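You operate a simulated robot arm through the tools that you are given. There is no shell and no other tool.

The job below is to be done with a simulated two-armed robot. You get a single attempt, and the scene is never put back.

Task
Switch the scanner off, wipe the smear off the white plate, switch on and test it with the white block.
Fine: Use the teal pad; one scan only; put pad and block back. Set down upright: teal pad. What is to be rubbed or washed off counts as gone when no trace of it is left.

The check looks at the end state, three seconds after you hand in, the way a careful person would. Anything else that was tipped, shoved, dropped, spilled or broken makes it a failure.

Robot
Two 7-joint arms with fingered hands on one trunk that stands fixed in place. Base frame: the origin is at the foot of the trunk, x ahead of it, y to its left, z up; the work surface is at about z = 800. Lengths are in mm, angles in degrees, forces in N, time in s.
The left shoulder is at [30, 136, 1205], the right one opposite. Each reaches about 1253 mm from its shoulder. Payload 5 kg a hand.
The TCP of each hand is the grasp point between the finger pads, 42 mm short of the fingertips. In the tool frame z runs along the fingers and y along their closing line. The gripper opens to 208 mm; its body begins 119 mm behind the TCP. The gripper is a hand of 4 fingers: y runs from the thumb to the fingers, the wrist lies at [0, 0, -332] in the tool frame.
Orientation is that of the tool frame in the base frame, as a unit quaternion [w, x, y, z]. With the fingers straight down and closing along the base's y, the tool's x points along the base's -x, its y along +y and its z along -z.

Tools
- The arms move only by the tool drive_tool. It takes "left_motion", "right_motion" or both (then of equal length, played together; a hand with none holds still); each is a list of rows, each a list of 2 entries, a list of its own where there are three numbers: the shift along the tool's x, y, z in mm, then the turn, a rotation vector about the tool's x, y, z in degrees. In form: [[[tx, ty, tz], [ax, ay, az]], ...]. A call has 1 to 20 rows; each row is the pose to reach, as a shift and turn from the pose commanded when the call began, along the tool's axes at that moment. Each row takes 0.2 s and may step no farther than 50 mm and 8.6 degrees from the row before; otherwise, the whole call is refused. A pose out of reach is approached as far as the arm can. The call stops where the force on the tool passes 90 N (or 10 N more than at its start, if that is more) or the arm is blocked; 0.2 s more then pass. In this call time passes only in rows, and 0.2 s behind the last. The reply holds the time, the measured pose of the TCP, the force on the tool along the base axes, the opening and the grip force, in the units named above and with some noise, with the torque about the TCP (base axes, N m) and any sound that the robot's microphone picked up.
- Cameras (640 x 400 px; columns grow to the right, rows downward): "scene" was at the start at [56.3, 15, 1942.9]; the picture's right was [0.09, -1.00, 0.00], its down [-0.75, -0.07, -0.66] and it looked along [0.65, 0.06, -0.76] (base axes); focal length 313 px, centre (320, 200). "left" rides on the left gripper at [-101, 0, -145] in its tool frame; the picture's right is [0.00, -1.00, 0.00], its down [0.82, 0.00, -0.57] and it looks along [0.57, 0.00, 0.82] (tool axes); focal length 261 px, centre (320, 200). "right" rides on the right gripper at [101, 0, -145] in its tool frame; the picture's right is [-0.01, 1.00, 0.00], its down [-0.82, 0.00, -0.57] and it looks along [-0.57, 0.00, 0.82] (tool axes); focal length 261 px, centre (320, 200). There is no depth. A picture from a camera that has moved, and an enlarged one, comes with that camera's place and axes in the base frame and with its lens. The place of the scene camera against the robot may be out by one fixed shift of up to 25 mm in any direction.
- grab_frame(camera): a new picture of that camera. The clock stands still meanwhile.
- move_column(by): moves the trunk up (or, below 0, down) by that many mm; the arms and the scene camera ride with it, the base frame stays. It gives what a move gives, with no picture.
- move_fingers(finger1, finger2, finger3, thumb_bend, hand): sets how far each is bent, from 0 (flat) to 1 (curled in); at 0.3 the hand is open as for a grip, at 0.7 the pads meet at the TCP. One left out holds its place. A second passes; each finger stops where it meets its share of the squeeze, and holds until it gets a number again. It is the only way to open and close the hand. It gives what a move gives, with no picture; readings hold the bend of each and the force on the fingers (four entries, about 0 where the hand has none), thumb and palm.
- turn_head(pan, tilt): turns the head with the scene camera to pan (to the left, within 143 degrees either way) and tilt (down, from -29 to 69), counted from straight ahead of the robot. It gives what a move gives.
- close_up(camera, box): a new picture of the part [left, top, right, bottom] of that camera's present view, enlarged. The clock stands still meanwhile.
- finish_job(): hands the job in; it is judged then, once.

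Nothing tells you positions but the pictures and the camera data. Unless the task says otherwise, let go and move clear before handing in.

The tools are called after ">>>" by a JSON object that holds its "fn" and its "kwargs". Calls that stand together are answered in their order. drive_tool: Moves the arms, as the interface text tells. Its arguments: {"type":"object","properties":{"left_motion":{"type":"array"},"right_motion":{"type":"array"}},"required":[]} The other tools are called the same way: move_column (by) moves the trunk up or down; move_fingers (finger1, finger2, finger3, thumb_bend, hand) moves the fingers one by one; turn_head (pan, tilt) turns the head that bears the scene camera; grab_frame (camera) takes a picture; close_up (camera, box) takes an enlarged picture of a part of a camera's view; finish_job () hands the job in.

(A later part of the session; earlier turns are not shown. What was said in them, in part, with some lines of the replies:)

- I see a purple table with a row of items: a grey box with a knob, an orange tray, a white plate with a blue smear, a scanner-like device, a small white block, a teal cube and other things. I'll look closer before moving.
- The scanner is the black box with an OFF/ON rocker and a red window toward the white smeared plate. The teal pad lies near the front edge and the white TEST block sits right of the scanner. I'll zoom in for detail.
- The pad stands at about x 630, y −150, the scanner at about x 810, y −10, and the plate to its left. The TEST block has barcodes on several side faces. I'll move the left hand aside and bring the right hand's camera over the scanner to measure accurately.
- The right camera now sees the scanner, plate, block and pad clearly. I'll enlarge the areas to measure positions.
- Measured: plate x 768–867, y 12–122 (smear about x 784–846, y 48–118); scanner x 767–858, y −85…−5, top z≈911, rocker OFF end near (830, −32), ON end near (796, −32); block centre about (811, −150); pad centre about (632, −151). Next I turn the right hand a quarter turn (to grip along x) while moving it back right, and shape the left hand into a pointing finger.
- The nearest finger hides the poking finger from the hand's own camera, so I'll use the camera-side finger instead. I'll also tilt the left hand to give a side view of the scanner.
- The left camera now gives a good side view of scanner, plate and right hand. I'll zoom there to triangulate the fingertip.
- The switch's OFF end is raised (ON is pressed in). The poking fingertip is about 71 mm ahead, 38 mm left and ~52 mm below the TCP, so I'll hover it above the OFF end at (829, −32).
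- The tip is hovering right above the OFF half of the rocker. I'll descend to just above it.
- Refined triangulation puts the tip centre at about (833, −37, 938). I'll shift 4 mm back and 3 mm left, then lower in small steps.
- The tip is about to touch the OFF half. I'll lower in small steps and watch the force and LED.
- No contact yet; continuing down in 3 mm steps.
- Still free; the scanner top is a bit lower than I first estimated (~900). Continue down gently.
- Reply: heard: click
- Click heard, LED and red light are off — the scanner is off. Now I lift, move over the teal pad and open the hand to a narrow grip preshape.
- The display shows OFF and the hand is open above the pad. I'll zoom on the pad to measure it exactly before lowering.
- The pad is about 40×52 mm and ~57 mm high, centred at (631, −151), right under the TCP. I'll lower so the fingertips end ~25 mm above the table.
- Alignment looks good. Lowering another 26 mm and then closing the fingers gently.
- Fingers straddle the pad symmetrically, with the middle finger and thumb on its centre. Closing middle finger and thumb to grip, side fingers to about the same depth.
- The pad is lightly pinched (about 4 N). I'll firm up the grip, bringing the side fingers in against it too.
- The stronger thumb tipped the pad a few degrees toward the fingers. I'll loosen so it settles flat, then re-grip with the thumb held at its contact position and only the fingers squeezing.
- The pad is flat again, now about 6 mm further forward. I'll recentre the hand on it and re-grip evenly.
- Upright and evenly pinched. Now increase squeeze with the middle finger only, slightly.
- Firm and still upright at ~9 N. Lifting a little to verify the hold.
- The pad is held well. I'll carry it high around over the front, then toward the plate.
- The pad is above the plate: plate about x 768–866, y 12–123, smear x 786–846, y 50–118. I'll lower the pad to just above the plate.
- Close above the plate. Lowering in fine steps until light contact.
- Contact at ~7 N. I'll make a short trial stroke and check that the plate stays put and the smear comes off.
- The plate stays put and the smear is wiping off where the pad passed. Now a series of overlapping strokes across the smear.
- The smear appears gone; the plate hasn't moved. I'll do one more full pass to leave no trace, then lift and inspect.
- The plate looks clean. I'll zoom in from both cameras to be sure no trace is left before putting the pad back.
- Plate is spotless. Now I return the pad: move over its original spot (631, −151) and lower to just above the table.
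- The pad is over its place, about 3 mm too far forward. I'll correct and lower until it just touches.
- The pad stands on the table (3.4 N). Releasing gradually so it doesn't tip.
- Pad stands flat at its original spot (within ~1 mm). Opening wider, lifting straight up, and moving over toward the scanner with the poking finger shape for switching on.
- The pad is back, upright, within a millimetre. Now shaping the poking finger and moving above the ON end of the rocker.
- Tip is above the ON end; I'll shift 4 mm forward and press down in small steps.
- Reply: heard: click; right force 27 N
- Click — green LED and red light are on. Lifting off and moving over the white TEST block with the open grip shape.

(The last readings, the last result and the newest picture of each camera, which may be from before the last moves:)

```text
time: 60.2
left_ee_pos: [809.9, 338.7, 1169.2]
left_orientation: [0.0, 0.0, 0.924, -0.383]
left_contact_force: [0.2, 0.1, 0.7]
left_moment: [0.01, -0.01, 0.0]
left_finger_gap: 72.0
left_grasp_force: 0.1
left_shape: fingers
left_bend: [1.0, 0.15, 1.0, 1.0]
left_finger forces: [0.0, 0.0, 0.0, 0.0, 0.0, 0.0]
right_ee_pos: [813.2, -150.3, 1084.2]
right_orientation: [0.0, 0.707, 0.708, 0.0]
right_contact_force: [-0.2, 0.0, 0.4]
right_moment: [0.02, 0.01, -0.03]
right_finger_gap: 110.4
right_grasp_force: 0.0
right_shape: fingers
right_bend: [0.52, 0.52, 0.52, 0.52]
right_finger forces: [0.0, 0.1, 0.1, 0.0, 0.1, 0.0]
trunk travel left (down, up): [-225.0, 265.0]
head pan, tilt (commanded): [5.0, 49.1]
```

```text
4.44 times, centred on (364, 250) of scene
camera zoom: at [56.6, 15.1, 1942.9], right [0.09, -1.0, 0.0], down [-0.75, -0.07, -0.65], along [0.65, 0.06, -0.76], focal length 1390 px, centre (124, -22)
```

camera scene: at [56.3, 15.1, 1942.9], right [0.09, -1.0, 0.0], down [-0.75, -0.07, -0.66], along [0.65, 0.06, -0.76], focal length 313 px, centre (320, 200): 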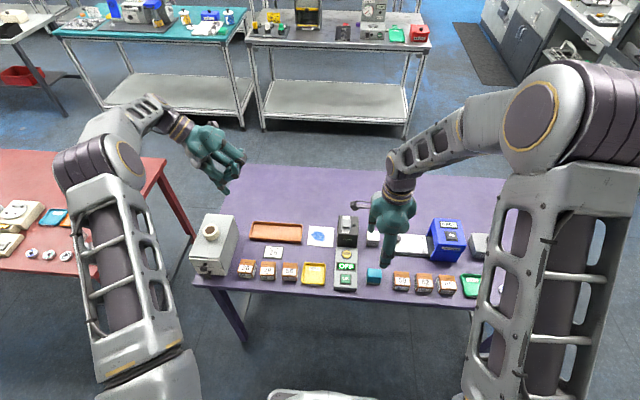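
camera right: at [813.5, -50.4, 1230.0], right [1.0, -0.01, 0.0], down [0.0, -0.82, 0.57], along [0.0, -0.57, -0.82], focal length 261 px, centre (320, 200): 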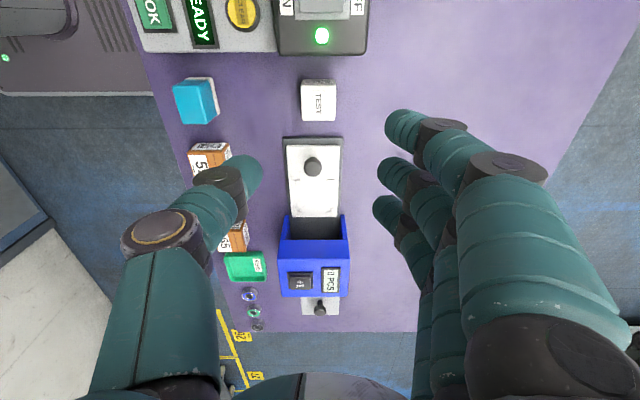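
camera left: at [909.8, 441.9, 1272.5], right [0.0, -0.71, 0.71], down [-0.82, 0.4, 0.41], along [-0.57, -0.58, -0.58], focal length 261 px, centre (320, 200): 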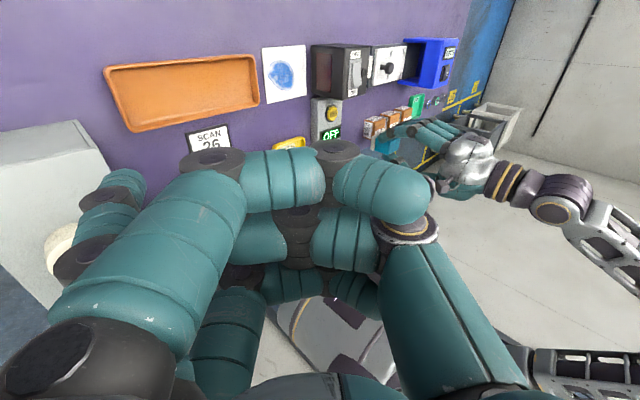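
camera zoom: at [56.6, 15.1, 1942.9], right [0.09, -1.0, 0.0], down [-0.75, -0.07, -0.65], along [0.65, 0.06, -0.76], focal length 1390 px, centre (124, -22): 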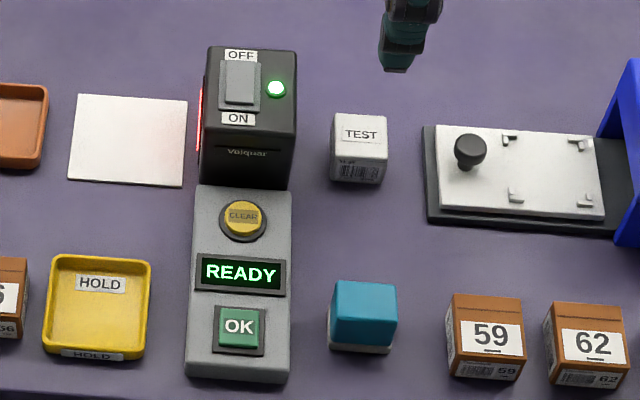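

Scanner shows READY and is on. The TEST block is ~48 mm cube centred at (812.5, −151.5), right under the hand; I'll descend with the side fingers kept open and pinch it with middle finger and thumb.

>>> {"fn": "drive_tool", "kwargs": {"right_motion": [[[0, 0, 45], [0, 0, 0]], [[0, 0, 90], [0, 0, 0]], [[0, 0, 135], [0, 0, 0]], [[0, 0, 165], [0, 0, 0]], [[0, 0, 180], [0, 0, 0]]]}}

>>> {"fn": "grab_frame", "kwargs": {"camera": "right"}}

>>> {"fn": "close_up", "kwargs": {"camera": "left", "box": [290, 20, 450, 120]}}

>>> {"fn": "close_up", "kwargs": {"camera": "scene", "box": [320, 190, 448, 270]}}

```text
time: 61.4
left_ee_pos: [811.4, 338.3, 1169.6]
left_orientation: [-0.001, 0.0, 0.924, -0.383]
left_contact_force: [0.2, 0.4, -0.3]
left_moment: [-0.04, 0.07, -0.03]
left_finger_gap: 72.4
left_grasp_force: 0.1
left_shape: fingers
left_bend: [1.0, 0.15, 1.0, 1.0]
left_finger forces: [0.0, 0.0, 0.0, 0.0, 0.1, 0.1]
right_ee_pos: [811.6, -151.6, 903.6]
right_orientation: [-0.001, 0.707, 0.707, 0.0]
right_contact_force: [0.1, -0.4, 0.6]
right_moment: [0.01, 0.07, -0.01]
right_finger_gap: 110.3
right_grasp_force: 0.1
right_shape: fingers
right_bend: [0.52, 0.52, 0.52, 0.52]
right_finger forces: [0.0, 0.1, 0.1, 0.0, 0.1, 0.0]
trunk travel left (down, up): [-225.0, 265.0]
head pan, tilt (commanded): [5.0, 49.1]
```

```text
taken
camera right: at [812.9, -51.3, 1048.6], right [1.0, -0.01, 0.0], down [0.0, -0.82, 0.57], along [0.0, -0.57, -0.82], focal length 261 px, centre (320, 200)
```

right: 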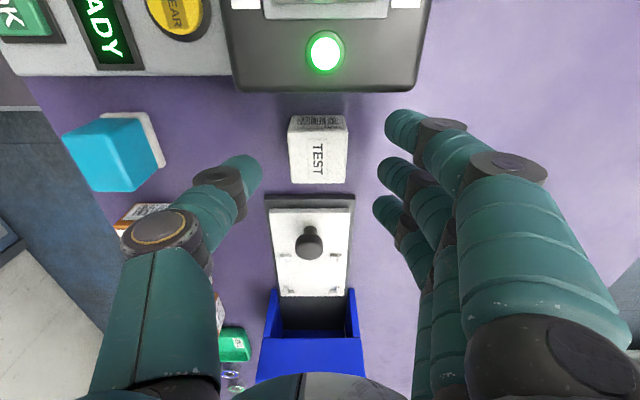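

```text
4.00 times, centred on (370, 70) of left
camera zoom: at [911.4, 441.5, 1271.0], right [0.0, -0.71, 0.71], down [-0.82, 0.4, 0.41], along [-0.57, -0.58, -0.58], focal length 1043 px, centre (120, 720)
```

zoom: 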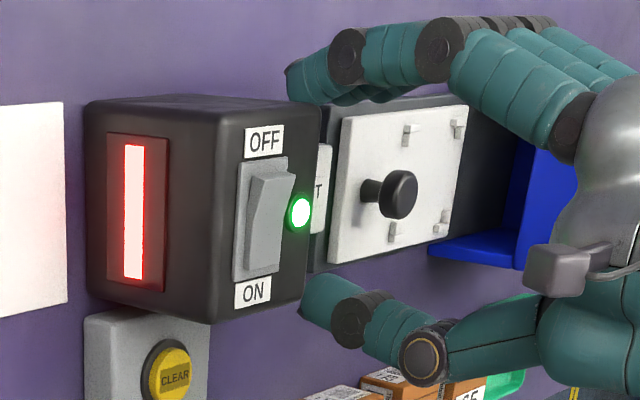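

```text
5.00 times, centred on (384, 230) of scene
camera zoom: at [57.0, 15.1, 1942.9], right [0.09, -1.0, 0.0], down [-0.75, -0.07, -0.65], along [0.65, 0.06, -0.76], focal length 1564 px, centre (0, 50)
```

zoom: 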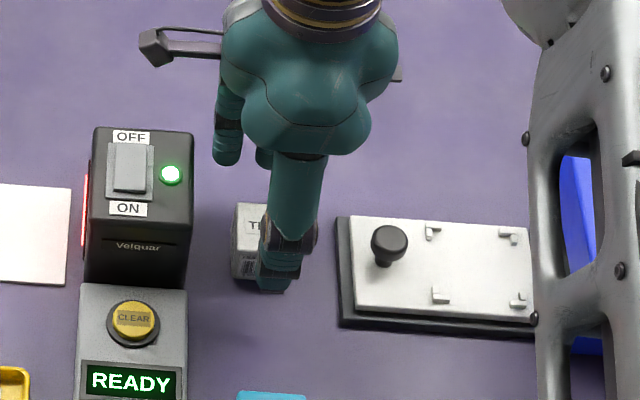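

Everything is aligned with clearance to the scanner and the neighbouring device. Lowering the last 33 mm and pinching softly.

>>> {"fn": "drive_tool", "kwargs": {"right_motion": [[[1, 0, 12], [0, 0, 0]], [[1, 0, 24], [0, 0, 0]], [[1, 0, 33], [0, 0, 0]]]}}

>>> {"fn": "move_fingers", "kwargs": {"hand": "right", "finger2": 0.59, "thumb_bend": 0.59}}

>>> {"fn": "close_up", "kwargs": {"camera": "right", "box": [220, 90, 412, 230]}}

```text
time: 62.2
left_ee_pos: [810.9, 338.8, 1168.6]
left_orientation: [0.0, 0.001, 0.924, -0.382]
left_contact_force: [-0.2, 0.1, 0.4]
left_moment: [-0.04, 0.03, -0.02]
left_finger_gap: 72.3
left_grasp_force: 0.1
left_shape: fingers
left_bend: [1.0, 0.15, 1.0, 1.0]
left_finger forces: [0.0, 0.0, 0.0, 0.0, 0.0, 0.0]
right_ee_pos: [809.9, -149.0, 870.5]
right_orientation: [0.0, 0.707, 0.707, 0.0]
right_contact_force: [-0.3, -0.1, 0.3]
right_moment: [0.01, 0.05, -0.04]
right_finger_gap: 110.4
right_grasp_force: 0.0
right_shape: fingers
right_bend: [0.52, 0.52, 0.52, 0.52]
right_finger forces: [0.0, 0.0, 0.1, 0.1, 0.1, 0.0]
trunk travel left (down, up): [-225.0, 265.0]
head pan, tilt (commanded): [5.0, 49.1]
```

```text
time: 63.2
left_ee_pos: [812.0, 337.8, 1169.4]
left_orientation: [0.001, 0.0, 0.924, -0.382]
left_contact_force: [-0.6, 0.5, -0.1]
left_moment: [-0.01, -0.01, 0.04]
left_finger_gap: 72.1
left_grasp_force: 0.1
left_shape: fingers
left_bend: [1.0, 0.15, 1.0, 1.0]
left_finger forces: [0.0, 0.1, 0.1, 0.1, 0.1, 0.1]
right_ee_pos: [811.1, -148.5, 872.3]
right_orientation: [0.0, 0.708, 0.707, 0.0]
right_contact_force: [0.7, 0.5, -0.5]
right_moment: [0.02, -0.01, 0.0]
right_finger_gap: 93.7
right_grasp_force: 0.1
right_shape: fingers
right_bend: [0.52, 0.59, 0.52, 0.59]
right_finger forces: [0.1, 0.1, 0.1, 0.0, 0.0, 0.1]
trunk travel left (down, up): [-225.0, 265.0]
head pan, tilt (commanded): [5.0, 49.1]
```

```text
2.86 times, centred on (316, 160) of right
camera zoom: at [812.2, -48.6, 1016.4], right [1.0, -0.01, 0.0], down [0.0, -0.82, 0.57], along [0.0, -0.57, -0.82], focal length 745 px, centre (331, 314)
```

zoom: 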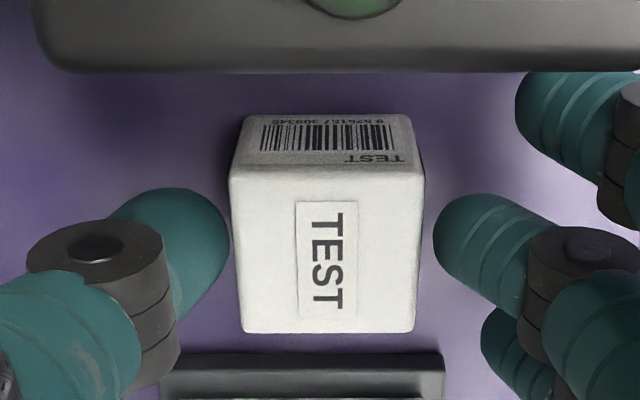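

>>> {"fn": "move_fingers", "kwargs": {"hand": "right", "finger2": 0.625, "thumb_bend": 0.61}}

>>> {"fn": "close_up", "kwargs": {"camera": "right", "box": [220, 90, 412, 230]}}

```text
time: 64.2
left_ee_pos: [810.9, 338.3, 1170.5]
left_orientation: [0.0, 0.0, 0.924, -0.382]
left_contact_force: [-0.6, -0.2, -0.3]
left_moment: [-0.02, -0.01, 0.0]
left_finger_gap: 72.3
left_grasp_force: 0.1
left_shape: fingers
left_bend: [1.0, 0.15, 1.0, 1.0]
left_finger forces: [0.0, 0.1, 0.0, 0.0, 0.1, 0.0]
right_ee_pos: [811.9, -148.3, 870.8]
right_orientation: [0.001, 0.707, 0.707, 0.0]
right_contact_force: [-0.1, 0.0, 0.3]
right_moment: [-0.02, -0.03, 0.03]
right_finger_gap: 90.6
right_grasp_force: 1.6
right_shape: fingers
right_bend: [0.52, 0.61, 0.52, 0.6]
right_finger forces: [0.1, 1.4, 0.0, 0.0, 1.6, 0.0]
trunk travel left (down, up): [-225.0, 265.0]
head pan, tilt (commanded): [5.0, 49.1]
```

```text
2.86 times, centred on (316, 160) of right
camera zoom: at [812.2, -48.6, 1016.4], right [1.0, -0.01, 0.0], down [0.0, -0.82, 0.57], along [0.0, -0.57, -0.82], focal length 745 px, centre (331, 314)
```

zoom: 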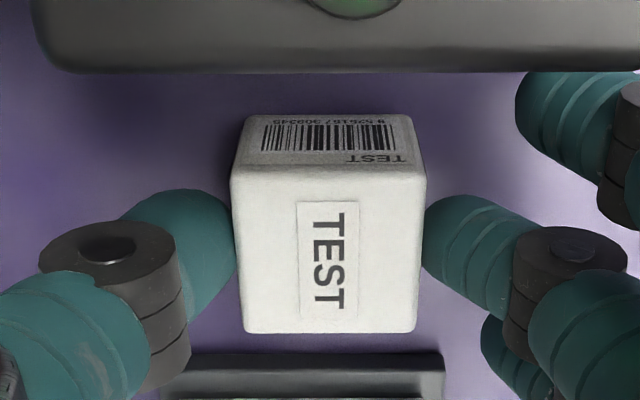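

Both touch evenly and the block hasn't moved. Increasing the squeeze to ~9 N.

>>> {"fn": "move_fingers", "kwargs": {"hand": "right", "finger2": 0.665, "thumb_bend": 0.62}}

>>> {"fn": "move_fingers", "kwargs": {"hand": "right", "finger2": 0.71, "thumb_bend": 0.631}}

>>> {"fn": "close_up", "kwargs": {"camera": "right", "box": [220, 90, 412, 230]}}

```text
time: 65.2
left_ee_pos: [810.5, 338.1, 1169.0]
left_orientation: [-0.001, 0.0, 0.924, -0.383]
left_contact_force: [0.1, 0.0, -0.2]
left_moment: [-0.04, 0.0, 0.0]
left_finger_gap: 72.1
left_grasp_force: 0.0
left_shape: fingers
left_bend: [1.0, 0.15, 1.0, 1.0]
left_finger forces: [0.0, 0.0, 0.0, 0.0, 0.0, 0.0]
right_ee_pos: [810.4, -149.2, 871.8]
right_orientation: [-0.001, 0.707, 0.707, 0.001]
right_contact_force: [-0.2, -0.8, -0.6]
right_moment: [0.02, 0.04, 0.02]
right_finger_gap: 90.9
right_grasp_force: 5.6
right_shape: fingers
right_bend: [0.52, 0.62, 0.52, 0.61]
right_finger forces: [0.1, 5.8, 0.0, 0.0, 5.8, 0.1]
trunk travel left (down, up): [-225.0, 265.0]
head pan, tilt (commanded): [5.0, 49.1]
```

```text
time: 66.2
left_ee_pos: [810.9, 337.9, 1170.5]
left_orientation: [0.0, -0.001, 0.924, -0.382]
left_contact_force: [0.7, -0.5, 0.6]
left_moment: [0.01, -0.02, -0.01]
left_finger_gap: 72.2
left_grasp_force: 0.0
left_shape: fingers
left_bend: [1.0, 0.15, 1.0, 1.0]
left_finger forces: [0.0, 0.1, 0.0, 0.1, 0.1, 0.0]
right_ee_pos: [811.6, -149.2, 870.9]
right_orientation: [0.0, 0.707, 0.707, -0.001]
right_contact_force: [0.8, 1.0, 0.4]
right_moment: [0.01, -0.04, -0.02]
right_finger_gap: 91.3
right_grasp_force: 8.8
right_shape: fingers
right_bend: [0.52, 0.62, 0.52, 0.61]
right_finger forces: [0.0, 9.1, 0.0, 0.0, 8.9, 0.1]
trunk travel left (down, up): [-225.0, 265.0]
head pan, tilt (commanded): [5.0, 49.1]
```

```text
2.86 times, centred on (316, 160) of right
camera zoom: at [812.2, -48.6, 1016.4], right [1.0, -0.01, 0.0], down [0.0, -0.82, 0.57], along [0.0, -0.57, -0.82], focal length 745 px, centre (331, 314)
```

zoom: 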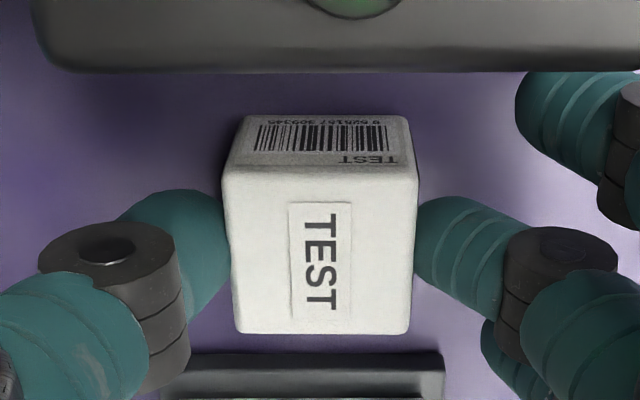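

Firm grip at 9 N. Lifting straight up, clear above the scanner.

>>> {"fn": "drive_tool", "kwargs": {"right_motion": [[[0, 0, -10], [0, 0, 0]], [[0, 0, -35], [0, 0, 0]], [[0, 0, -75], [0, 0, 0]], [[0, 0, -115], [0, 0, 0]], [[0, 0, -160], [0, 0, 0]], [[0, 0, -190], [0, 0, 0]]]}}

>>> {"fn": "grab_frame", "kwargs": {"camera": "right"}}

>>> {"fn": "close_up", "kwargs": {"camera": "left", "box": [290, 20, 450, 120]}}

```text
time: 67.6
left_ee_pos: [810.4, 338.4, 1169.9]
left_orientation: [0.0, 0.0, 0.924, -0.383]
left_contact_force: [-1.0, -0.4, 0.6]
left_moment: [-0.01, -0.03, 0.05]
left_finger_gap: 72.2
left_grasp_force: 0.0
left_shape: fingers
left_bend: [1.0, 0.15, 1.0, 1.0]
left_finger forces: [0.0, 0.0, 0.0, 0.0, 0.0, 0.0]
right_ee_pos: [809.1, -148.0, 1059.8]
right_orientation: [0.0, 0.707, 0.707, 0.0]
right_contact_force: [-1.7, 0.2, -2.3]
right_moment: [-0.02, -0.07, 0.01]
right_finger_gap: 91.5
right_grasp_force: 8.7
right_shape: fingers
right_bend: [0.52, 0.62, 0.52, 0.61]
right_finger forces: [0.0, 9.0, 0.1, 0.0, 9.1, 0.0]
trunk travel left (down, up): [-225.0, 265.0]
head pan, tilt (commanded): [5.0, 49.1]
```

```text
taken
camera right: at [809.9, -47.2, 1206.6], right [1.0, -0.01, 0.0], down [0.0, -0.82, 0.57], along [0.0, -0.57, -0.82], focal length 261 px, centre (320, 200)
```

right: 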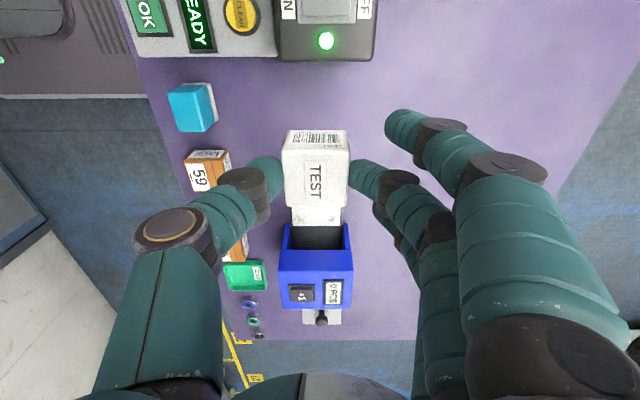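

```text
4.00 times, centred on (370, 70) of left
camera zoom: at [910.7, 441.6, 1271.6], right [0.0, -0.71, 0.71], down [-0.82, 0.4, 0.41], along [-0.57, -0.58, -0.58], focal length 1043 px, centre (120, 720)
```

zoom: 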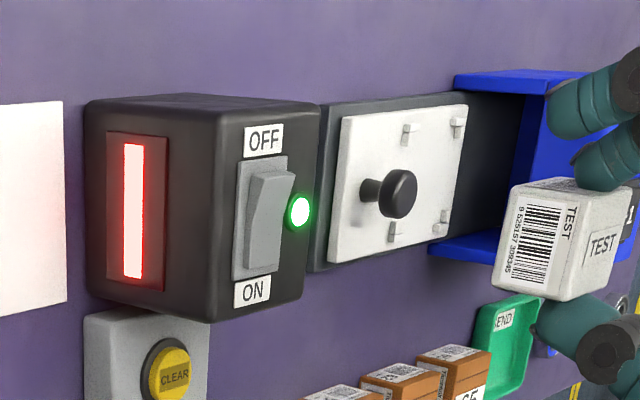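

The block is held upright with its barcode faces free. The window strip centre is about (812, −5, 835). I'll carry the block over the scanner to above the plate, well above the beam.

>>> {"fn": "drive_tool", "kwargs": {"right_motion": [[[40, 1, 0], [0, 0, 0]], [[80, 2, 0], [0, 0, 0]], [[120, 3, 0], [0, 0, 0]], [[160, 4, 0], [0, 0, 0]], [[195, 4, 0], [0, 0, 0]], [[215, 4, 0], [0, 0, 0]]]}}

>>> {"fn": "grab_frame", "kwargs": {"camera": "right"}}

>>> {"fn": "close_up", "kwargs": {"camera": "left", "box": [250, 0, 442, 120]}}

>>> {"fn": "close_up", "kwargs": {"camera": "scene", "box": [270, 190, 398, 300]}}

```text
time: 69.0
left_ee_pos: [810.9, 339.3, 1169.8]
left_orientation: [0.001, 0.0, 0.924, -0.382]
left_contact_force: [-0.8, 0.0, -0.5]
left_moment: [-0.11, 0.02, 0.02]
left_finger_gap: 72.1
left_grasp_force: 0.1
left_shape: fingers
left_bend: [1.0, 0.15, 1.0, 1.0]
left_finger forces: [0.1, 0.0, 0.1, 0.0, 0.0, 0.0]
right_ee_pos: [814.3, 69.3, 1060.0]
right_orientation: [-0.001, 0.708, 0.707, 0.0]
right_contact_force: [1.1, 0.3, -1.6]
right_moment: [0.04, 0.02, 0.0]
right_finger_gap: 91.7
right_grasp_force: 9.3
right_shape: fingers
right_bend: [0.52, 0.62, 0.52, 0.61]
right_finger forces: [0.1, 9.1, 0.0, 0.0, 9.0, 0.1]
trunk travel left (down, up): [-225.0, 265.0]
head pan, tilt (commanded): [5.0, 49.1]
```

```text
taken
camera right: at [815.6, 170.0, 1206.2], right [1.0, -0.01, 0.0], down [0.0, -0.82, 0.57], along [0.0, -0.57, -0.82], focal length 261 px, centre (320, 200)
```

right: 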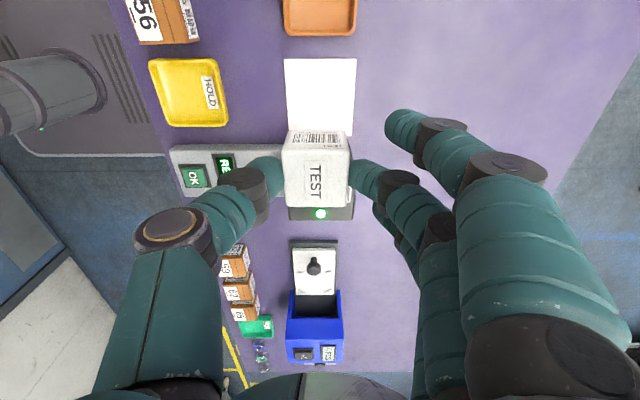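

```text
3.33 times, centred on (346, 60) of left
camera zoom: at [911.3, 441.9, 1270.9], right [0.0, -0.71, 0.71], down [-0.82, 0.4, 0.41], along [-0.57, -0.58, -0.58], focal length 869 px, centre (233, 667)
```

zoom: 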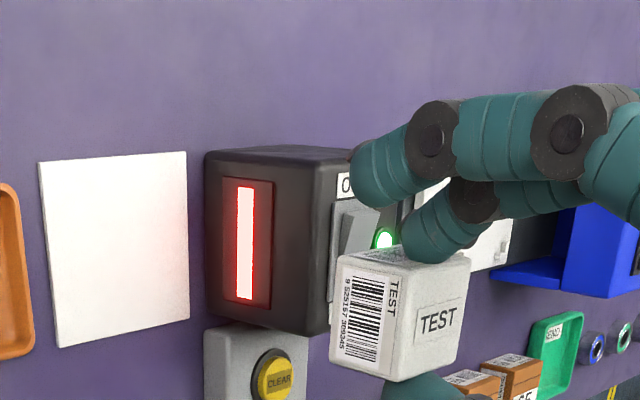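

```text
3.64 times, centred on (334, 245) of scene
camera zoom: at [56.6, 16.1, 1942.9], right [0.09, -1.0, 0.0], down [-0.75, -0.07, -0.65], along [0.65, 0.06, -0.76], focal length 1137 px, centre (269, 36)
```

zoom: 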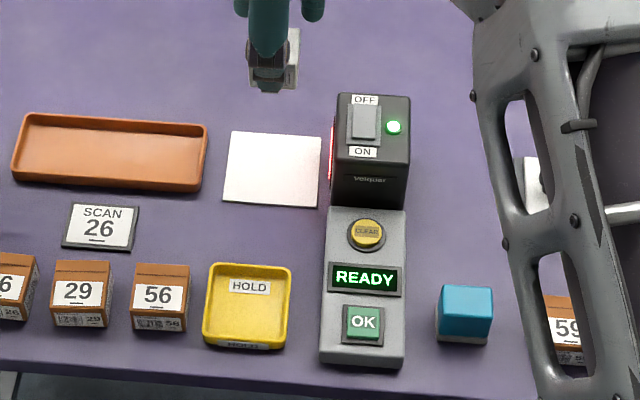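

The block is above the plate. Lowering stepwise toward the beam height, listening for the beep.

>>> {"fn": "drive_tool", "kwargs": {"right_motion": [[[0, 0, 40], [0, 0, 0]], [[0, 0, 80], [0, 0, 0]], [[0, 0, 110], [0, 0, 0]]]}}

```text
time: 69.8
left_ee_pos: [811.1, 337.2, 1169.4]
left_orientation: [-0.001, -0.001, 0.924, -0.383]
left_contact_force: [0.1, 0.1, -0.3]
left_moment: [-0.04, 0.02, 0.0]
left_finger_gap: 72.7
left_grasp_force: 0.1
left_shape: fingers
left_bend: [1.0, 0.15, 1.0, 1.0]
left_finger forces: [0.1, 0.0, 0.0, 0.0, 0.0, 0.1]
right_ee_pos: [817.6, 66.7, 951.6]
right_orientation: [0.001, 0.708, 0.707, 0.0]
right_contact_force: [0.0, 0.3, -0.2]
right_moment: [-0.04, 0.09, 0.0]
right_finger_gap: 91.6
right_grasp_force: 9.3
right_shape: fingers
right_bend: [0.52, 0.62, 0.52, 0.61]
right_finger forces: [0.0, 9.1, 0.1, 0.1, 9.0, 0.1]
trunk travel left (down, up): [-225.0, 265.0]
head pan, tilt (commanded): [5.0, 49.1]
```

>>> {"fn": "drive_tool", "kwargs": {"right_motion": [[[0, 0, 15], [0, 0, 0]], [[0, 0, 30], [0, 0, 0]], [[0, 0, 45], [0, 0, 0]]]}}

>>> {"fn": "close_up", "kwargs": {"camera": "left", "box": [250, 0, 442, 120]}}

```text
time: 70.6
left_ee_pos: [811.8, 337.4, 1168.9]
left_orientation: [0.0, 0.001, 0.924, -0.382]
left_contact_force: [-0.2, 0.2, -0.2]
left_moment: [-0.02, 0.03, -0.03]
left_finger_gap: 72.1
left_grasp_force: 0.1
left_shape: fingers
left_bend: [1.0, 0.15, 1.0, 1.0]
left_finger forces: [0.1, 0.1, 0.0, 0.0, 0.1, 0.0]
right_ee_pos: [815.8, 66.9, 905.6]
right_orientation: [0.0, 0.707, 0.707, 0.0]
right_contact_force: [0.7, -0.3, -1.1]
right_moment: [-0.03, 0.03, 0.0]
right_finger_gap: 91.6
right_grasp_force: 8.7
right_shape: fingers
right_bend: [0.52, 0.62, 0.52, 0.61]
right_finger forces: [0.0, 9.1, 0.0, 0.1, 9.0, 0.1]
trunk travel left (down, up): [-225.0, 265.0]
head pan, tilt (commanded): [5.0, 49.1]
```

```text
3.33 times, centred on (346, 60) of left
camera zoom: at [911.6, 441.3, 1271.0], right [0.0, -0.71, 0.71], down [-0.82, 0.4, 0.41], along [-0.57, -0.58, -0.58], focal length 869 px, centre (233, 667)
```

zoom: 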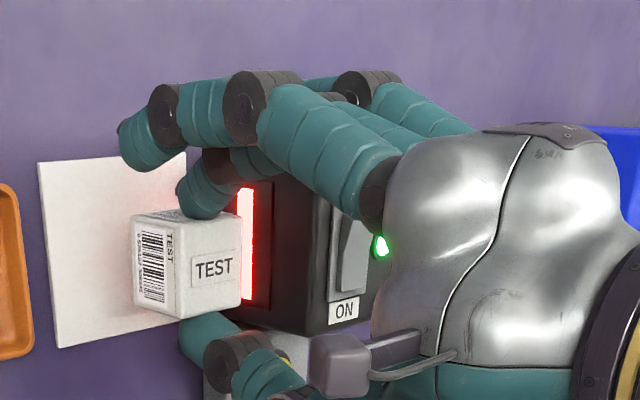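

No scan yet (code ~20 mm above beam). Lowering a bit more.

>>> {"fn": "drive_tool", "kwargs": {"right_motion": [[[0, 0, 7], [0, 0, 0]], [[0, 0, 14], [0, 0, 0]], [[0, 0, 14], [0, 0, 0]]]}}

```text
time: 71.4
left_ee_pos: [810.5, 339.3, 1170.2]
left_orientation: [-0.001, 0.0, 0.924, -0.383]
left_contact_force: [0.4, 0.4, 0.6]
left_moment: [0.03, 0.01, -0.02]
left_finger_gap: 72.3
left_grasp_force: 0.1
left_shape: fingers
left_bend: [1.0, 0.15, 1.0, 1.0]
left_finger forces: [0.1, 0.0, 0.0, 0.1, 0.0, 0.1]
right_ee_pos: [816.1, 66.5, 891.5]
right_orientation: [0.0, 0.708, 0.707, 0.001]
right_contact_force: [-0.4, 0.2, -0.9]
right_moment: [-0.04, 0.03, 0.01]
right_finger_gap: 91.4
right_grasp_force: 9.0
right_shape: fingers
right_bend: [0.52, 0.62, 0.52, 0.61]
right_finger forces: [0.1, 8.9, 0.0, 0.1, 9.1, 0.0]
trunk travel left (down, up): [-225.0, 265.0]
head pan, tilt (commanded): [5.0, 49.1]
```

>>> {"fn": "drive_tool", "kwargs": {"right_motion": [[[0, 0, 5], [0, 0, 0]], [[0, 0, 8], [0, 0, 0]], [[0, 0, 8], [0, 0, 0]]]}}

>>> {"fn": "close_up", "kwargs": {"camera": "left", "box": [250, 0, 442, 120]}}

>>> {"fn": "close_up", "kwargs": {"camera": "scene", "box": [270, 190, 398, 300]}}

```text
time: 72.2
left_ee_pos: [812.2, 338.2, 1168.5]
left_orientation: [-0.001, 0.0, 0.924, -0.383]
left_contact_force: [0.5, 0.3, 0.4]
left_moment: [-0.02, 0.02, 0.01]
left_finger_gap: 72.5
left_grasp_force: 0.0
left_shape: fingers
left_bend: [1.0, 0.15, 1.0, 1.0]
left_finger forces: [0.0, 0.1, 0.0, 0.0, 0.0, 0.1]
right_ee_pos: [816.1, 66.5, 882.8]
right_orientation: [0.0, 0.707, 0.707, 0.0]
right_contact_force: [-0.1, 0.6, -1.6]
right_moment: [0.01, -0.02, 0.01]
right_finger_gap: 91.5
right_grasp_force: 9.0
right_shape: fingers
right_bend: [0.52, 0.62, 0.52, 0.61]
right_finger forces: [0.0, 9.1, 0.1, 0.0, 9.1, 0.1]
trunk travel left (down, up): [-225.0, 265.0]
head pan, tilt (commanded): [5.0, 49.1]
```

```text
3.33 times, centred on (346, 60) of left
camera zoom: at [911.2, 441.5, 1271.3], right [0.0, -0.71, 0.71], down [-0.82, 0.4, 0.41], along [-0.57, -0.58, -0.58], focal length 869 px, centre (233, 667)
```

zoom: 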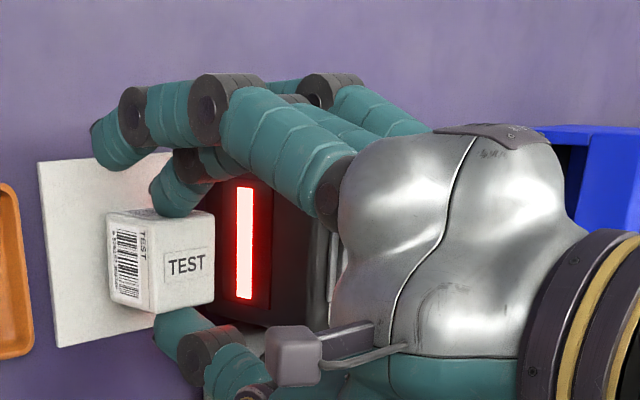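

```text
3.64 times, centred on (334, 245) of scene
camera zoom: at [56.5, 15.2, 1942.9], right [0.09, -1.0, 0.0], down [-0.75, -0.07, -0.66], along [0.65, 0.06, -0.76], focal length 1137 px, centre (269, 36)
```

zoom: 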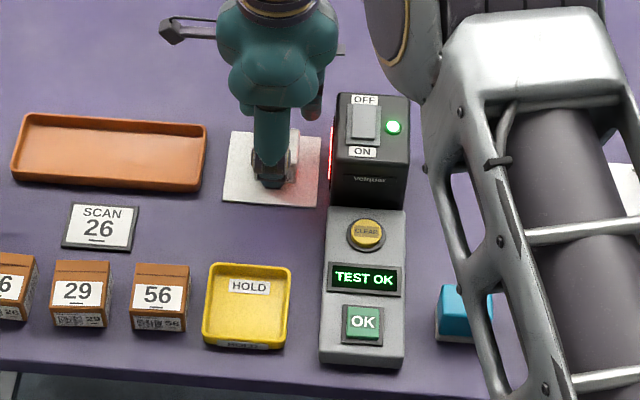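

Display shows "TEST OK" — the single scan succeeded. I withdraw straight up now and carry the block back over its spot.

>>> {"fn": "drive_tool", "kwargs": {"right_motion": [[[0, 0, -40], [0, 0, 0]], [[0, 0, -85], [0, 0, 0]], [[0, 0, -130], [0, 0, 0]], [[0, 0, -178], [0, 0, 0]]]}}

>>> {"fn": "drive_tool", "kwargs": {"right_motion": [[[-40, -1, 0], [0, 0, 0]], [[-80, -2, 0], [0, 0, 0]], [[-120, -2, 0], [0, 0, 0]], [[-160, -2, 0], [0, 0, 0]], [[-195, -2, 0], [0, 0, 0]], [[-216, -2, 0], [0, 0, 0]]]}}

>>> {"fn": "grab_frame", "kwargs": {"camera": "right"}}

>>> {"fn": "close_up", "kwargs": {"camera": "scene", "box": [270, 190, 398, 300]}}

```text
time: 73.2
left_ee_pos: [809.6, 339.2, 1171.4]
left_orientation: [0.001, 0.0, 0.924, -0.383]
left_contact_force: [-0.9, 0.2, 1.0]
left_moment: [0.06, -0.09, 0.09]
left_finger_gap: 72.3
left_grasp_force: 0.0
left_shape: fingers
left_bend: [1.0, 0.15, 1.0, 1.0]
left_finger forces: [0.1, 0.1, 0.0, 0.0, 0.0, 0.1]
right_ee_pos: [817.6, 66.3, 1062.3]
right_orientation: [0.0, 0.707, 0.708, -0.001]
right_contact_force: [-1.2, -0.9, -3.0]
right_moment: [0.03, -0.12, -0.04]
right_finger_gap: 91.6
right_grasp_force: 9.5
right_shape: fingers
right_bend: [0.52, 0.62, 0.52, 0.61]
right_finger forces: [0.1, 8.9, 0.0, 0.0, 9.1, 0.0]
trunk travel left (down, up): [-225.0, 265.0]
head pan, tilt (commanded): [5.0, 49.1]
```

```text
time: 74.6
left_ee_pos: [810.2, 337.6, 1170.5]
left_orientation: [0.001, 0.001, 0.924, -0.383]
left_contact_force: [-0.7, 0.2, 0.4]
left_moment: [0.06, 0.0, 0.01]
left_finger_gap: 72.2
left_grasp_force: 0.0
left_shape: fingers
left_bend: [1.0, 0.15, 1.0, 1.0]
left_finger forces: [0.0, 0.0, 0.0, 0.1, 0.0, 0.0]
right_ee_pos: [813.3, -148.8, 1061.2]
right_orientation: [0.0, 0.707, 0.707, 0.001]
right_contact_force: [-0.4, 0.4, -1.8]
right_moment: [0.01, -0.03, 0.02]
right_finger_gap: 91.5
right_grasp_force: 8.8
right_shape: fingers
right_bend: [0.52, 0.62, 0.52, 0.61]
right_finger forces: [0.1, 8.8, 0.0, 0.0, 9.0, 0.0]
trunk travel left (down, up): [-225.0, 265.0]
head pan, tilt (commanded): [5.0, 49.1]
```

```text
taken
camera right: at [814.7, -49.5, 1206.0], right [1.0, 0.0, 0.0], down [0.0, -0.82, 0.57], along [0.0, -0.57, -0.82], focal length 261 px, centre (320, 200)
```

right: 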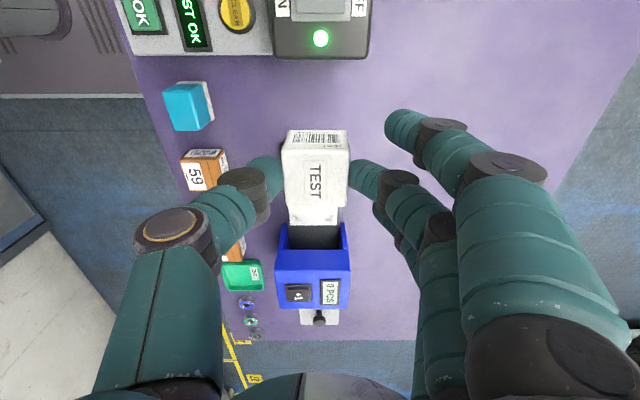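

```text
3.64 times, centred on (334, 245) of scene
camera zoom: at [56.1, 14.2, 1942.9], right [0.09, -1.0, 0.0], down [-0.75, -0.07, -0.66], along [0.65, 0.06, -0.76], focal length 1137 px, centre (269, 36)
```

zoom: 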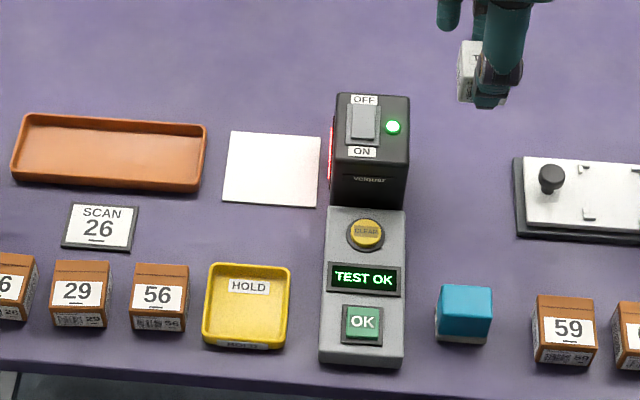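

Still "TEST OK" and the block is above its original spot. Lowering it to just above the table.

>>> {"fn": "drive_tool", "kwargs": {"right_motion": [[[0, 0, 45], [0, 0, 0]], [[0, 0, 90], [0, 0, 0]], [[0, 0, 135], [0, 0, 0]], [[0, 0, 165], [0, 0, 0]], [[0, 0, 180], [0, 0, 0]], [[0, 0, 183], [0, 0, 0]]]}}

>>> {"fn": "close_up", "kwargs": {"camera": "right", "box": [220, 90, 412, 230]}}

```text
time: 76.0
left_ee_pos: [812.0, 338.5, 1169.9]
left_orientation: [-0.001, 0.001, 0.924, -0.383]
left_contact_force: [-0.1, 1.0, -0.5]
left_moment: [-0.01, 0.02, 0.0]
left_finger_gap: 72.1
left_grasp_force: 0.0
left_shape: fingers
left_bend: [1.0, 0.15, 1.0, 1.0]
left_finger forces: [0.1, 0.0, 0.0, 0.1, 0.0, 0.0]
right_ee_pos: [813.6, -149.5, 877.4]
right_orientation: [0.0, 0.707, 0.707, -0.001]
right_contact_force: [-0.4, 0.4, -1.7]
right_moment: [0.01, 0.01, -0.03]
right_finger_gap: 91.5
right_grasp_force: 8.6
right_shape: fingers
right_bend: [0.52, 0.62, 0.52, 0.61]
right_finger forces: [0.1, 8.9, 0.0, 0.1, 8.9, 0.1]
trunk travel left (down, up): [-225.0, 265.0]
head pan, tilt (commanded): [5.0, 49.1]
```

```text
2.86 times, centred on (316, 160) of right
camera zoom: at [814.7, -49.4, 1022.9], right [1.0, -0.01, 0.0], down [0.0, -0.82, 0.57], along [0.0, -0.57, -0.82], focal length 745 px, centre (331, 314)
```

zoom: 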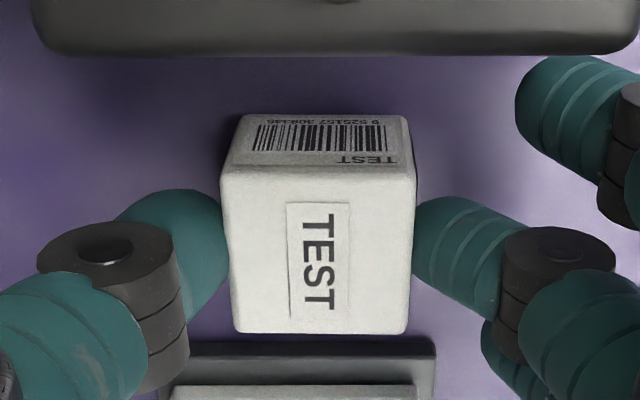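

>>> {"fn": "drive_tool", "kwargs": {"right_motion": [[[0.8, -0.4, 2], [0, 0, 0]], [[0.8, -0.4, 4], [0, 0, 0]], [[0.8, -0.4, 5], [0, 0, 0]]]}}

```text
time: 76.8
left_ee_pos: [810.6, 339.2, 1169.2]
left_orientation: [0.0, -0.001, 0.924, -0.383]
left_contact_force: [-0.3, 0.4, -0.5]
left_moment: [-0.03, 0.03, 0.04]
left_finger_gap: 72.0
left_grasp_force: 0.0
left_shape: fingers
left_bend: [1.0, 0.15, 1.0, 1.0]
left_finger forces: [0.1, 0.0, 0.1, 0.0, 0.0, 0.0]
right_ee_pos: [814.1, -149.5, 872.7]
right_orientation: [0.0, 0.707, 0.708, 0.0]
right_contact_force: [-0.4, -0.2, -1.0]
right_moment: [0.0, 0.0, 0.03]
right_finger_gap: 91.3
right_grasp_force: 8.4
right_shape: fingers
right_bend: [0.52, 0.62, 0.52, 0.61]
right_finger forces: [0.1, 8.9, 0.2, 0.0, 8.9, 0.0]
trunk travel left (down, up): [-225.0, 265.0]
head pan, tilt (commanded): [5.0, 49.1]
```

>>> {"fn": "drive_tool", "kwargs": {"right_motion": [[[0, 0, 0.8], [0, 0, 0]], [[0, 0, 1.5], [0, 0, 0]]]}}

```text
time: 77.4
left_ee_pos: [811.2, 337.3, 1170.2]
left_orientation: [0.001, 0.001, 0.924, -0.383]
left_contact_force: [-0.4, 0.1, 0.3]
left_moment: [0.01, 0.03, 0.03]
left_finger_gap: 72.1
left_grasp_force: 0.1
left_shape: fingers
left_bend: [1.0, 0.15, 1.0, 1.0]
left_finger forces: [0.0, 0.1, 0.0, 0.0, 0.0, 0.0]
right_ee_pos: [812.9, -149.2, 872.0]
right_orientation: [0.0, 0.707, 0.707, 0.0]
right_contact_force: [0.0, -0.2, -2.1]
right_moment: [0.02, 0.01, -0.01]
right_finger_gap: 91.7
right_grasp_force: 8.5
right_shape: fingers
right_bend: [0.52, 0.62, 0.52, 0.61]
right_finger forces: [0.0, 8.9, 0.0, 0.0, 8.9, 0.0]
trunk travel left (down, up): [-225.0, 265.0]
head pan, tilt (commanded): [5.0, 49.1]
```

>>> {"fn": "drive_tool", "kwargs": {"right_motion": [[[0, 0, 0.7], [0, 0, 0]], [[0, 0, 1.2], [0, 0, 0]]]}}

>>> {"fn": "close_up", "kwargs": {"camera": "right", "box": [220, 90, 412, 230]}}

```text
time: 78.0
left_ee_pos: [810.9, 339.0, 1170.0]
left_orientation: [0.0, 0.001, 0.924, -0.383]
left_contact_force: [1.0, -0.2, -0.5]
left_moment: [-0.04, -0.01, 0.0]
left_finger_gap: 72.2
left_grasp_force: 0.1
left_shape: fingers
left_bend: [1.0, 0.15, 1.0, 1.0]
left_finger forces: [0.1, 0.0, 0.0, 0.0, 0.0, 0.0]
right_ee_pos: [814.1, -148.6, 871.5]
right_orientation: [0.0, 0.707, 0.707, 0.0]
right_contact_force: [-0.8, -1.3, -0.1]
right_moment: [0.01, 0.03, -0.01]
right_finger_gap: 91.8
right_grasp_force: 8.6
right_shape: fingers
right_bend: [0.52, 0.62, 0.52, 0.61]
right_finger forces: [0.1, 9.0, 0.0, 0.0, 9.0, 0.0]
trunk travel left (down, up): [-225.0, 265.0]
head pan, tilt (commanded): [5.0, 49.1]
```

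```text
2.86 times, centred on (316, 160) of right
camera zoom: at [814.5, -49.0, 1016.5], right [1.0, -0.01, 0.0], down [0.0, -0.82, 0.57], along [0.0, -0.57, -0.82], focal length 745 px, centre (331, 314)
```

zoom: 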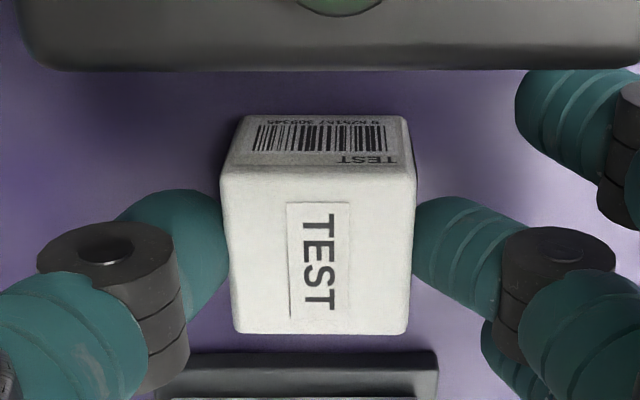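

>>> {"fn": "drive_tool", "kwargs": {"right_motion": [[[0, 0, 0.5], [0, 0, 0]], [[0, 0, 0.8], [0, 0, 0]]]}}

```text
time: 78.6
left_ee_pos: [810.1, 337.6, 1169.3]
left_orientation: [0.0, 0.0, 0.924, -0.383]
left_contact_force: [-0.4, -0.9, 0.1]
left_moment: [0.03, 0.0, 0.01]
left_finger_gap: 72.1
left_grasp_force: 0.1
left_shape: fingers
left_bend: [1.0, 0.15, 1.0, 1.0]
left_finger forces: [0.1, 0.0, 0.0, 0.0, 0.0, 0.0]
right_ee_pos: [812.5, -149.2, 870.0]
right_orientation: [0.001, 0.707, 0.707, 0.0]
right_contact_force: [-0.7, -0.1, 4.6]
right_moment: [0.01, 0.18, -0.05]
right_finger_gap: 91.6
right_grasp_force: 9.6
right_shape: fingers
right_bend: [0.52, 0.62, 0.52, 0.61]
right_finger forces: [0.0, 9.7, 0.0, 0.1, 9.8, 0.1]
trunk travel left (down, up): [-225.0, 265.0]
head pan, tilt (commanded): [5.0, 49.1]
```

The block is firmly on the table (4.6 N). Releasing gradually and evenly.

>>> {"fn": "move_fingers", "kwargs": {"hand": "right", "finger2": 0.655, "thumb_bend": 0.622}}

>>> {"fn": "move_fingers", "kwargs": {"hand": "right", "finger2": 0.59, "thumb_bend": 0.58}}

>>> {"fn": "close_up", "kwargs": {"camera": "right", "box": [220, 90, 412, 230]}}

```text
time: 79.6
left_ee_pos: [810.3, 338.6, 1169.1]
left_orientation: [0.0, 0.0, 0.924, -0.383]
left_contact_force: [0.0, 0.0, -0.2]
left_moment: [-0.02, -0.02, -0.01]
left_finger_gap: 72.0
left_grasp_force: 0.1
left_shape: fingers
left_bend: [1.0, 0.15, 1.0, 1.0]
left_finger forces: [0.1, 0.0, 0.0, 0.0, 0.1, 0.0]
right_ee_pos: [813.2, -149.5, 870.8]
right_orientation: [0.0, 0.707, 0.707, 0.0]
right_contact_force: [-0.1, 0.9, 5.5]
right_moment: [0.04, 0.09, 0.02]
right_finger_gap: 91.2
right_grasp_force: 6.0
right_shape: fingers
right_bend: [0.52, 0.62, 0.52, 0.61]
right_finger forces: [0.0, 5.5, 0.0, 0.0, 6.2, 0.0]
trunk travel left (down, up): [-225.0, 265.0]
head pan, tilt (commanded): [5.0, 49.1]
```

```text
time: 80.6
left_ee_pos: [811.3, 338.0, 1170.0]
left_orientation: [-0.001, -0.001, 0.924, -0.383]
left_contact_force: [-0.1, -0.6, -0.2]
left_moment: [0.01, -0.02, -0.01]
left_finger_gap: 72.4
left_grasp_force: 0.0
left_shape: fingers
left_bend: [1.0, 0.15, 1.0, 1.0]
left_finger forces: [0.0, 0.0, 0.0, 0.1, 0.0, 0.0]
right_ee_pos: [814.2, -148.6, 869.6]
right_orientation: [0.0, 0.707, 0.707, 0.0]
right_contact_force: [-0.5, -0.1, 0.1]
right_moment: [0.02, 0.03, 0.03]
right_finger_gap: 97.7
right_grasp_force: 0.1
right_shape: fingers
right_bend: [0.52, 0.59, 0.52, 0.57]
right_finger forces: [0.0, 0.0, 0.0, 0.1, 0.0, 0.0]
trunk travel left (down, up): [-225.0, 265.0]
head pan, tilt (commanded): [5.0, 49.1]
```

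```text
2.86 times, centred on (316, 160) of right
camera zoom: at [814.8, -49.2, 1015.3], right [1.0, -0.01, 0.0], down [0.0, -0.82, 0.57], along [0.0, -0.57, -0.82], focal length 745 px, centre (331, 314)
```

zoom: 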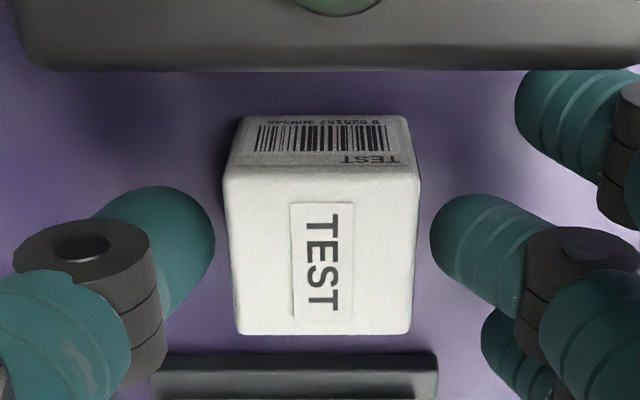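

Block stands flat, within 1 mm of its original place. Opening wider, lifting straight up, and checking.

>>> {"fn": "move_fingers", "kwargs": {"hand": "right", "finger2": 0.52, "thumb_bend": 0.52}}

>>> {"fn": "drive_tool", "kwargs": {"right_motion": [[[0, 0, -25], [0, 0, 0]], [[0, 0, -70], [0, 0, 0]], [[0, 0, -115], [0, 0, 0]], [[0, 0, -160], [0, 0, 0]], [[0, 0, -205], [0, 0, 0]], [[0, 0, -250], [0, 0, 0]], [[-40, -10, -265], [0, 0, 0]], [[-85, -20, -265], [0, 0, 0]], [[-130, -30, -265], [0, 0, 0]], [[-175, -40, -265], [0, 0, 0]]]}}

>>> {"fn": "close_up", "kwargs": {"camera": "scene", "box": [180, 190, 380, 315]}}

>>> {"fn": "close_up", "kwargs": {"camera": "scene", "box": [300, 205, 428, 295]}}

>>> {"fn": "grab_frame", "kwargs": {"camera": "scene"}}

>>> {"fn": "close_up", "kwargs": {"camera": "left", "box": [240, 20, 400, 120]}}

```text
time: 81.6
left_ee_pos: [810.1, 338.5, 1170.2]
left_orientation: [0.0, 0.001, 0.924, -0.383]
left_contact_force: [-0.4, -0.2, -1.2]
left_moment: [0.0, -0.02, 0.0]
left_finger_gap: 72.2
left_grasp_force: 0.0
left_shape: fingers
left_bend: [1.0, 0.15, 1.0, 1.0]
left_finger forces: [0.0, 0.1, 0.0, 0.0, 0.0, 0.1]
right_ee_pos: [813.4, -149.9, 870.0]
right_orientation: [0.0, 0.707, 0.707, 0.0]
right_contact_force: [0.7, -0.2, 0.2]
right_moment: [0.01, -0.02, 0.0]
right_finger_gap: 110.1
right_grasp_force: 0.2
right_shape: fingers
right_bend: [0.52, 0.52, 0.52, 0.52]
right_finger forces: [0.0, 0.0, 0.0, 0.1, 0.0, 0.0]
trunk travel left (down, up): [-225.0, 265.0]
head pan, tilt (commanded): [5.0, 49.1]
```

```text
time: 83.8
left_ee_pos: [809.9, 338.0, 1171.1]
left_orientation: [0.0, 0.0, 0.924, -0.382]
left_contact_force: [-0.6, -2.0, 1.6]
left_moment: [0.19, -0.04, 0.02]
left_finger_gap: 72.1
left_grasp_force: 0.1
left_shape: fingers
left_bend: [1.0, 0.15, 1.0, 1.0]
left_finger forces: [0.1, 0.0, 0.1, 0.0, 0.0, 0.0]
right_ee_pos: [774.3, -325.0, 1132.7]
right_orientation: [0.0, 0.707, 0.707, 0.001]
right_contact_force: [0.4, 0.5, -0.3]
right_moment: [-0.07, -0.06, 0.03]
right_finger_gap: 110.4
right_grasp_force: 0.1
right_shape: fingers
right_bend: [0.52, 0.52, 0.52, 0.52]
right_finger forces: [0.1, 0.0, 0.0, 0.0, 0.0, 0.0]
trunk travel left (down, up): [-225.0, 265.0]
head pan, tilt (commanded): [5.0, 49.1]
```

```text
3.20 times, centred on (280, 252) of scene
camera zoom: at [55.7, 12.6, 1942.9], right [0.09, -1.0, 0.0], down [-0.75, -0.07, -0.66], along [0.65, 0.06, -0.76], focal length 1001 px, centre (448, 32)
```

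zoom: 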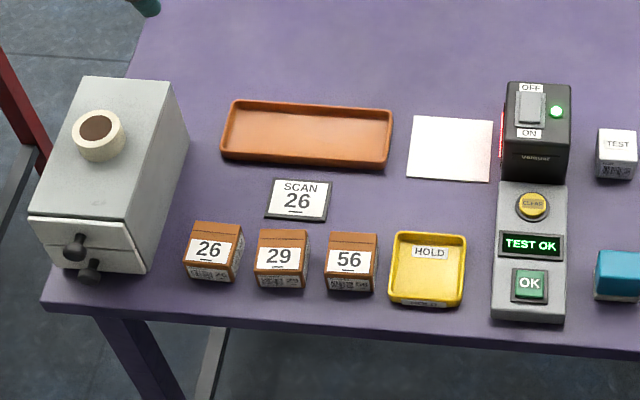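

```text
4.44 times, centred on (364, 250) of scene
camera zoom: at [55.7, 12.6, 1942.9], right [0.09, -1.0, 0.0], down [-0.75, -0.07, -0.66], along [0.65, 0.06, -0.76], focal length 1390 px, centre (124, -22)
```

zoom: 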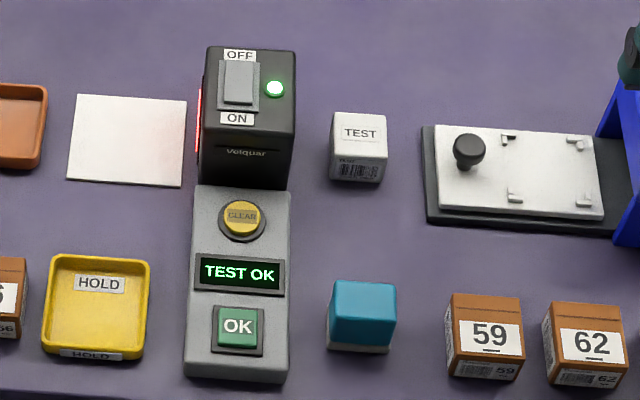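

```text
taken
camera scene: at [55.7, 12.6, 1942.9], right [0.09, -1.0, 0.0], down [-0.75, -0.07, -0.66], along [0.65, 0.06, -0.76], focal length 313 px, centre (320, 200)
```

scene: 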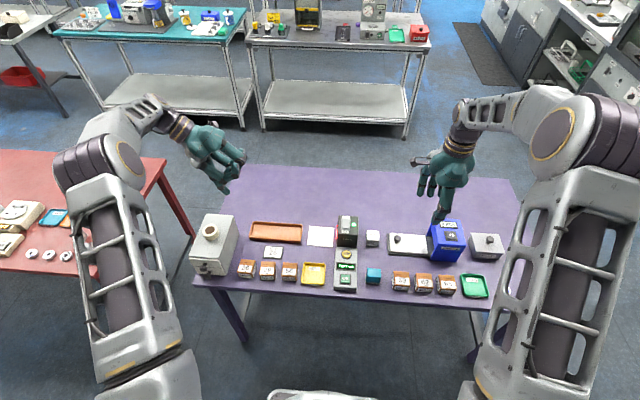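

```text
4.00 times, centred on (320, 70) of left
camera zoom: at [910.5, 439.9, 1272.7], right [0.0, -0.71, 0.71], down [-0.82, 0.4, 0.41], along [-0.57, -0.58, -0.58], focal length 1043 px, centre (320, 720)
```

zoom: 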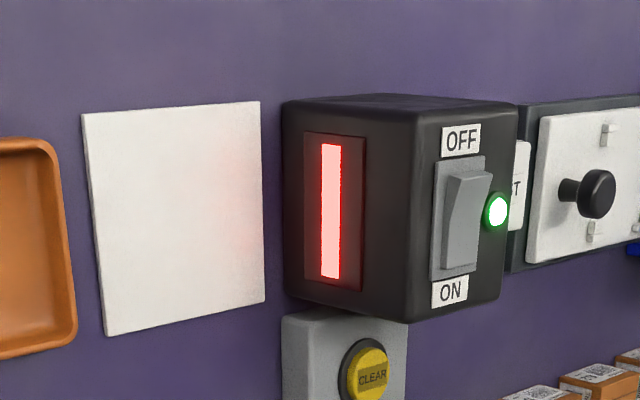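

Everything looks in place: clean plate, scanner on, "TEST OK", pad and block back. One last check of the right-hand side for any disturbance.

>>> {"fn": "close_up", "kwargs": {"camera": "scene", "box": [350, 190, 550, 315]}}

>>> {"fn": "grab_frame", "kwargs": {"camera": "right"}}

```text
3.20 times, centred on (450, 252) of scene
camera zoom: at [55.7, 12.6, 1942.9], right [0.09, -1.0, 0.0], down [-0.75, -0.07, -0.66], along [0.65, 0.06, -0.76], focal length 1001 px, centre (-96, 32)
```

zoom: 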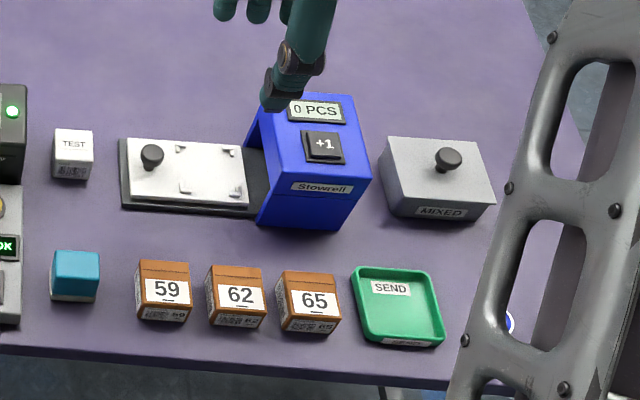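

```text
taken
camera right: at [774.9, -224.2, 1278.8], right [1.0, 0.0, 0.0], down [0.0, -0.82, 0.57], along [0.0, -0.57, -0.82], focal length 261 px, centre (320, 200)
```

right: 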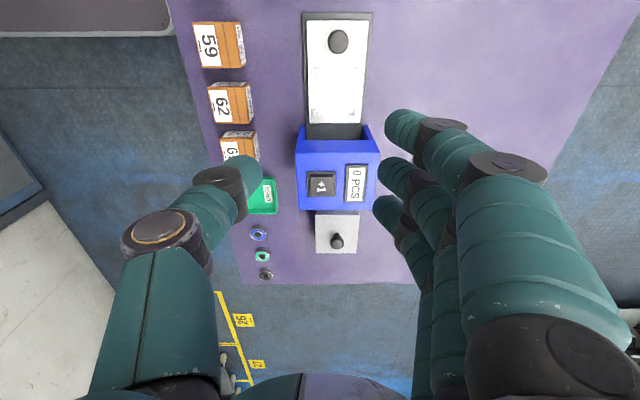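

All items are undisturbed and both hands are clear. The scanner is on showing TEST OK, the plate is clean, and the pad and block are back upright; handing in.

>>> {"fn": "finish_job", "kwargs": {}}

```text
The job is handed in.
```

The job is done and handed in. I don't have the check's verdict.

- **Scanner:** I switched it off, and the display read OFF. After wiping I switched it back on; its light is green.
- **Plate:** I wiped it with the teal pad. Close-ups from two cameras show no smear left, and the plate did not move.
- **Test:** I held the white block in front of the scanner window once and then lifted it straight out. The display went to "TEST OK" and stayed there. I heard no beep, so the display is the only evidence of the single scan.
- **Put back:** The teal pad is upright and the white block is flat, each within about 1 mm of where it started.

The last pictures show nothing else moved, and both hands are empty and clear of the table.
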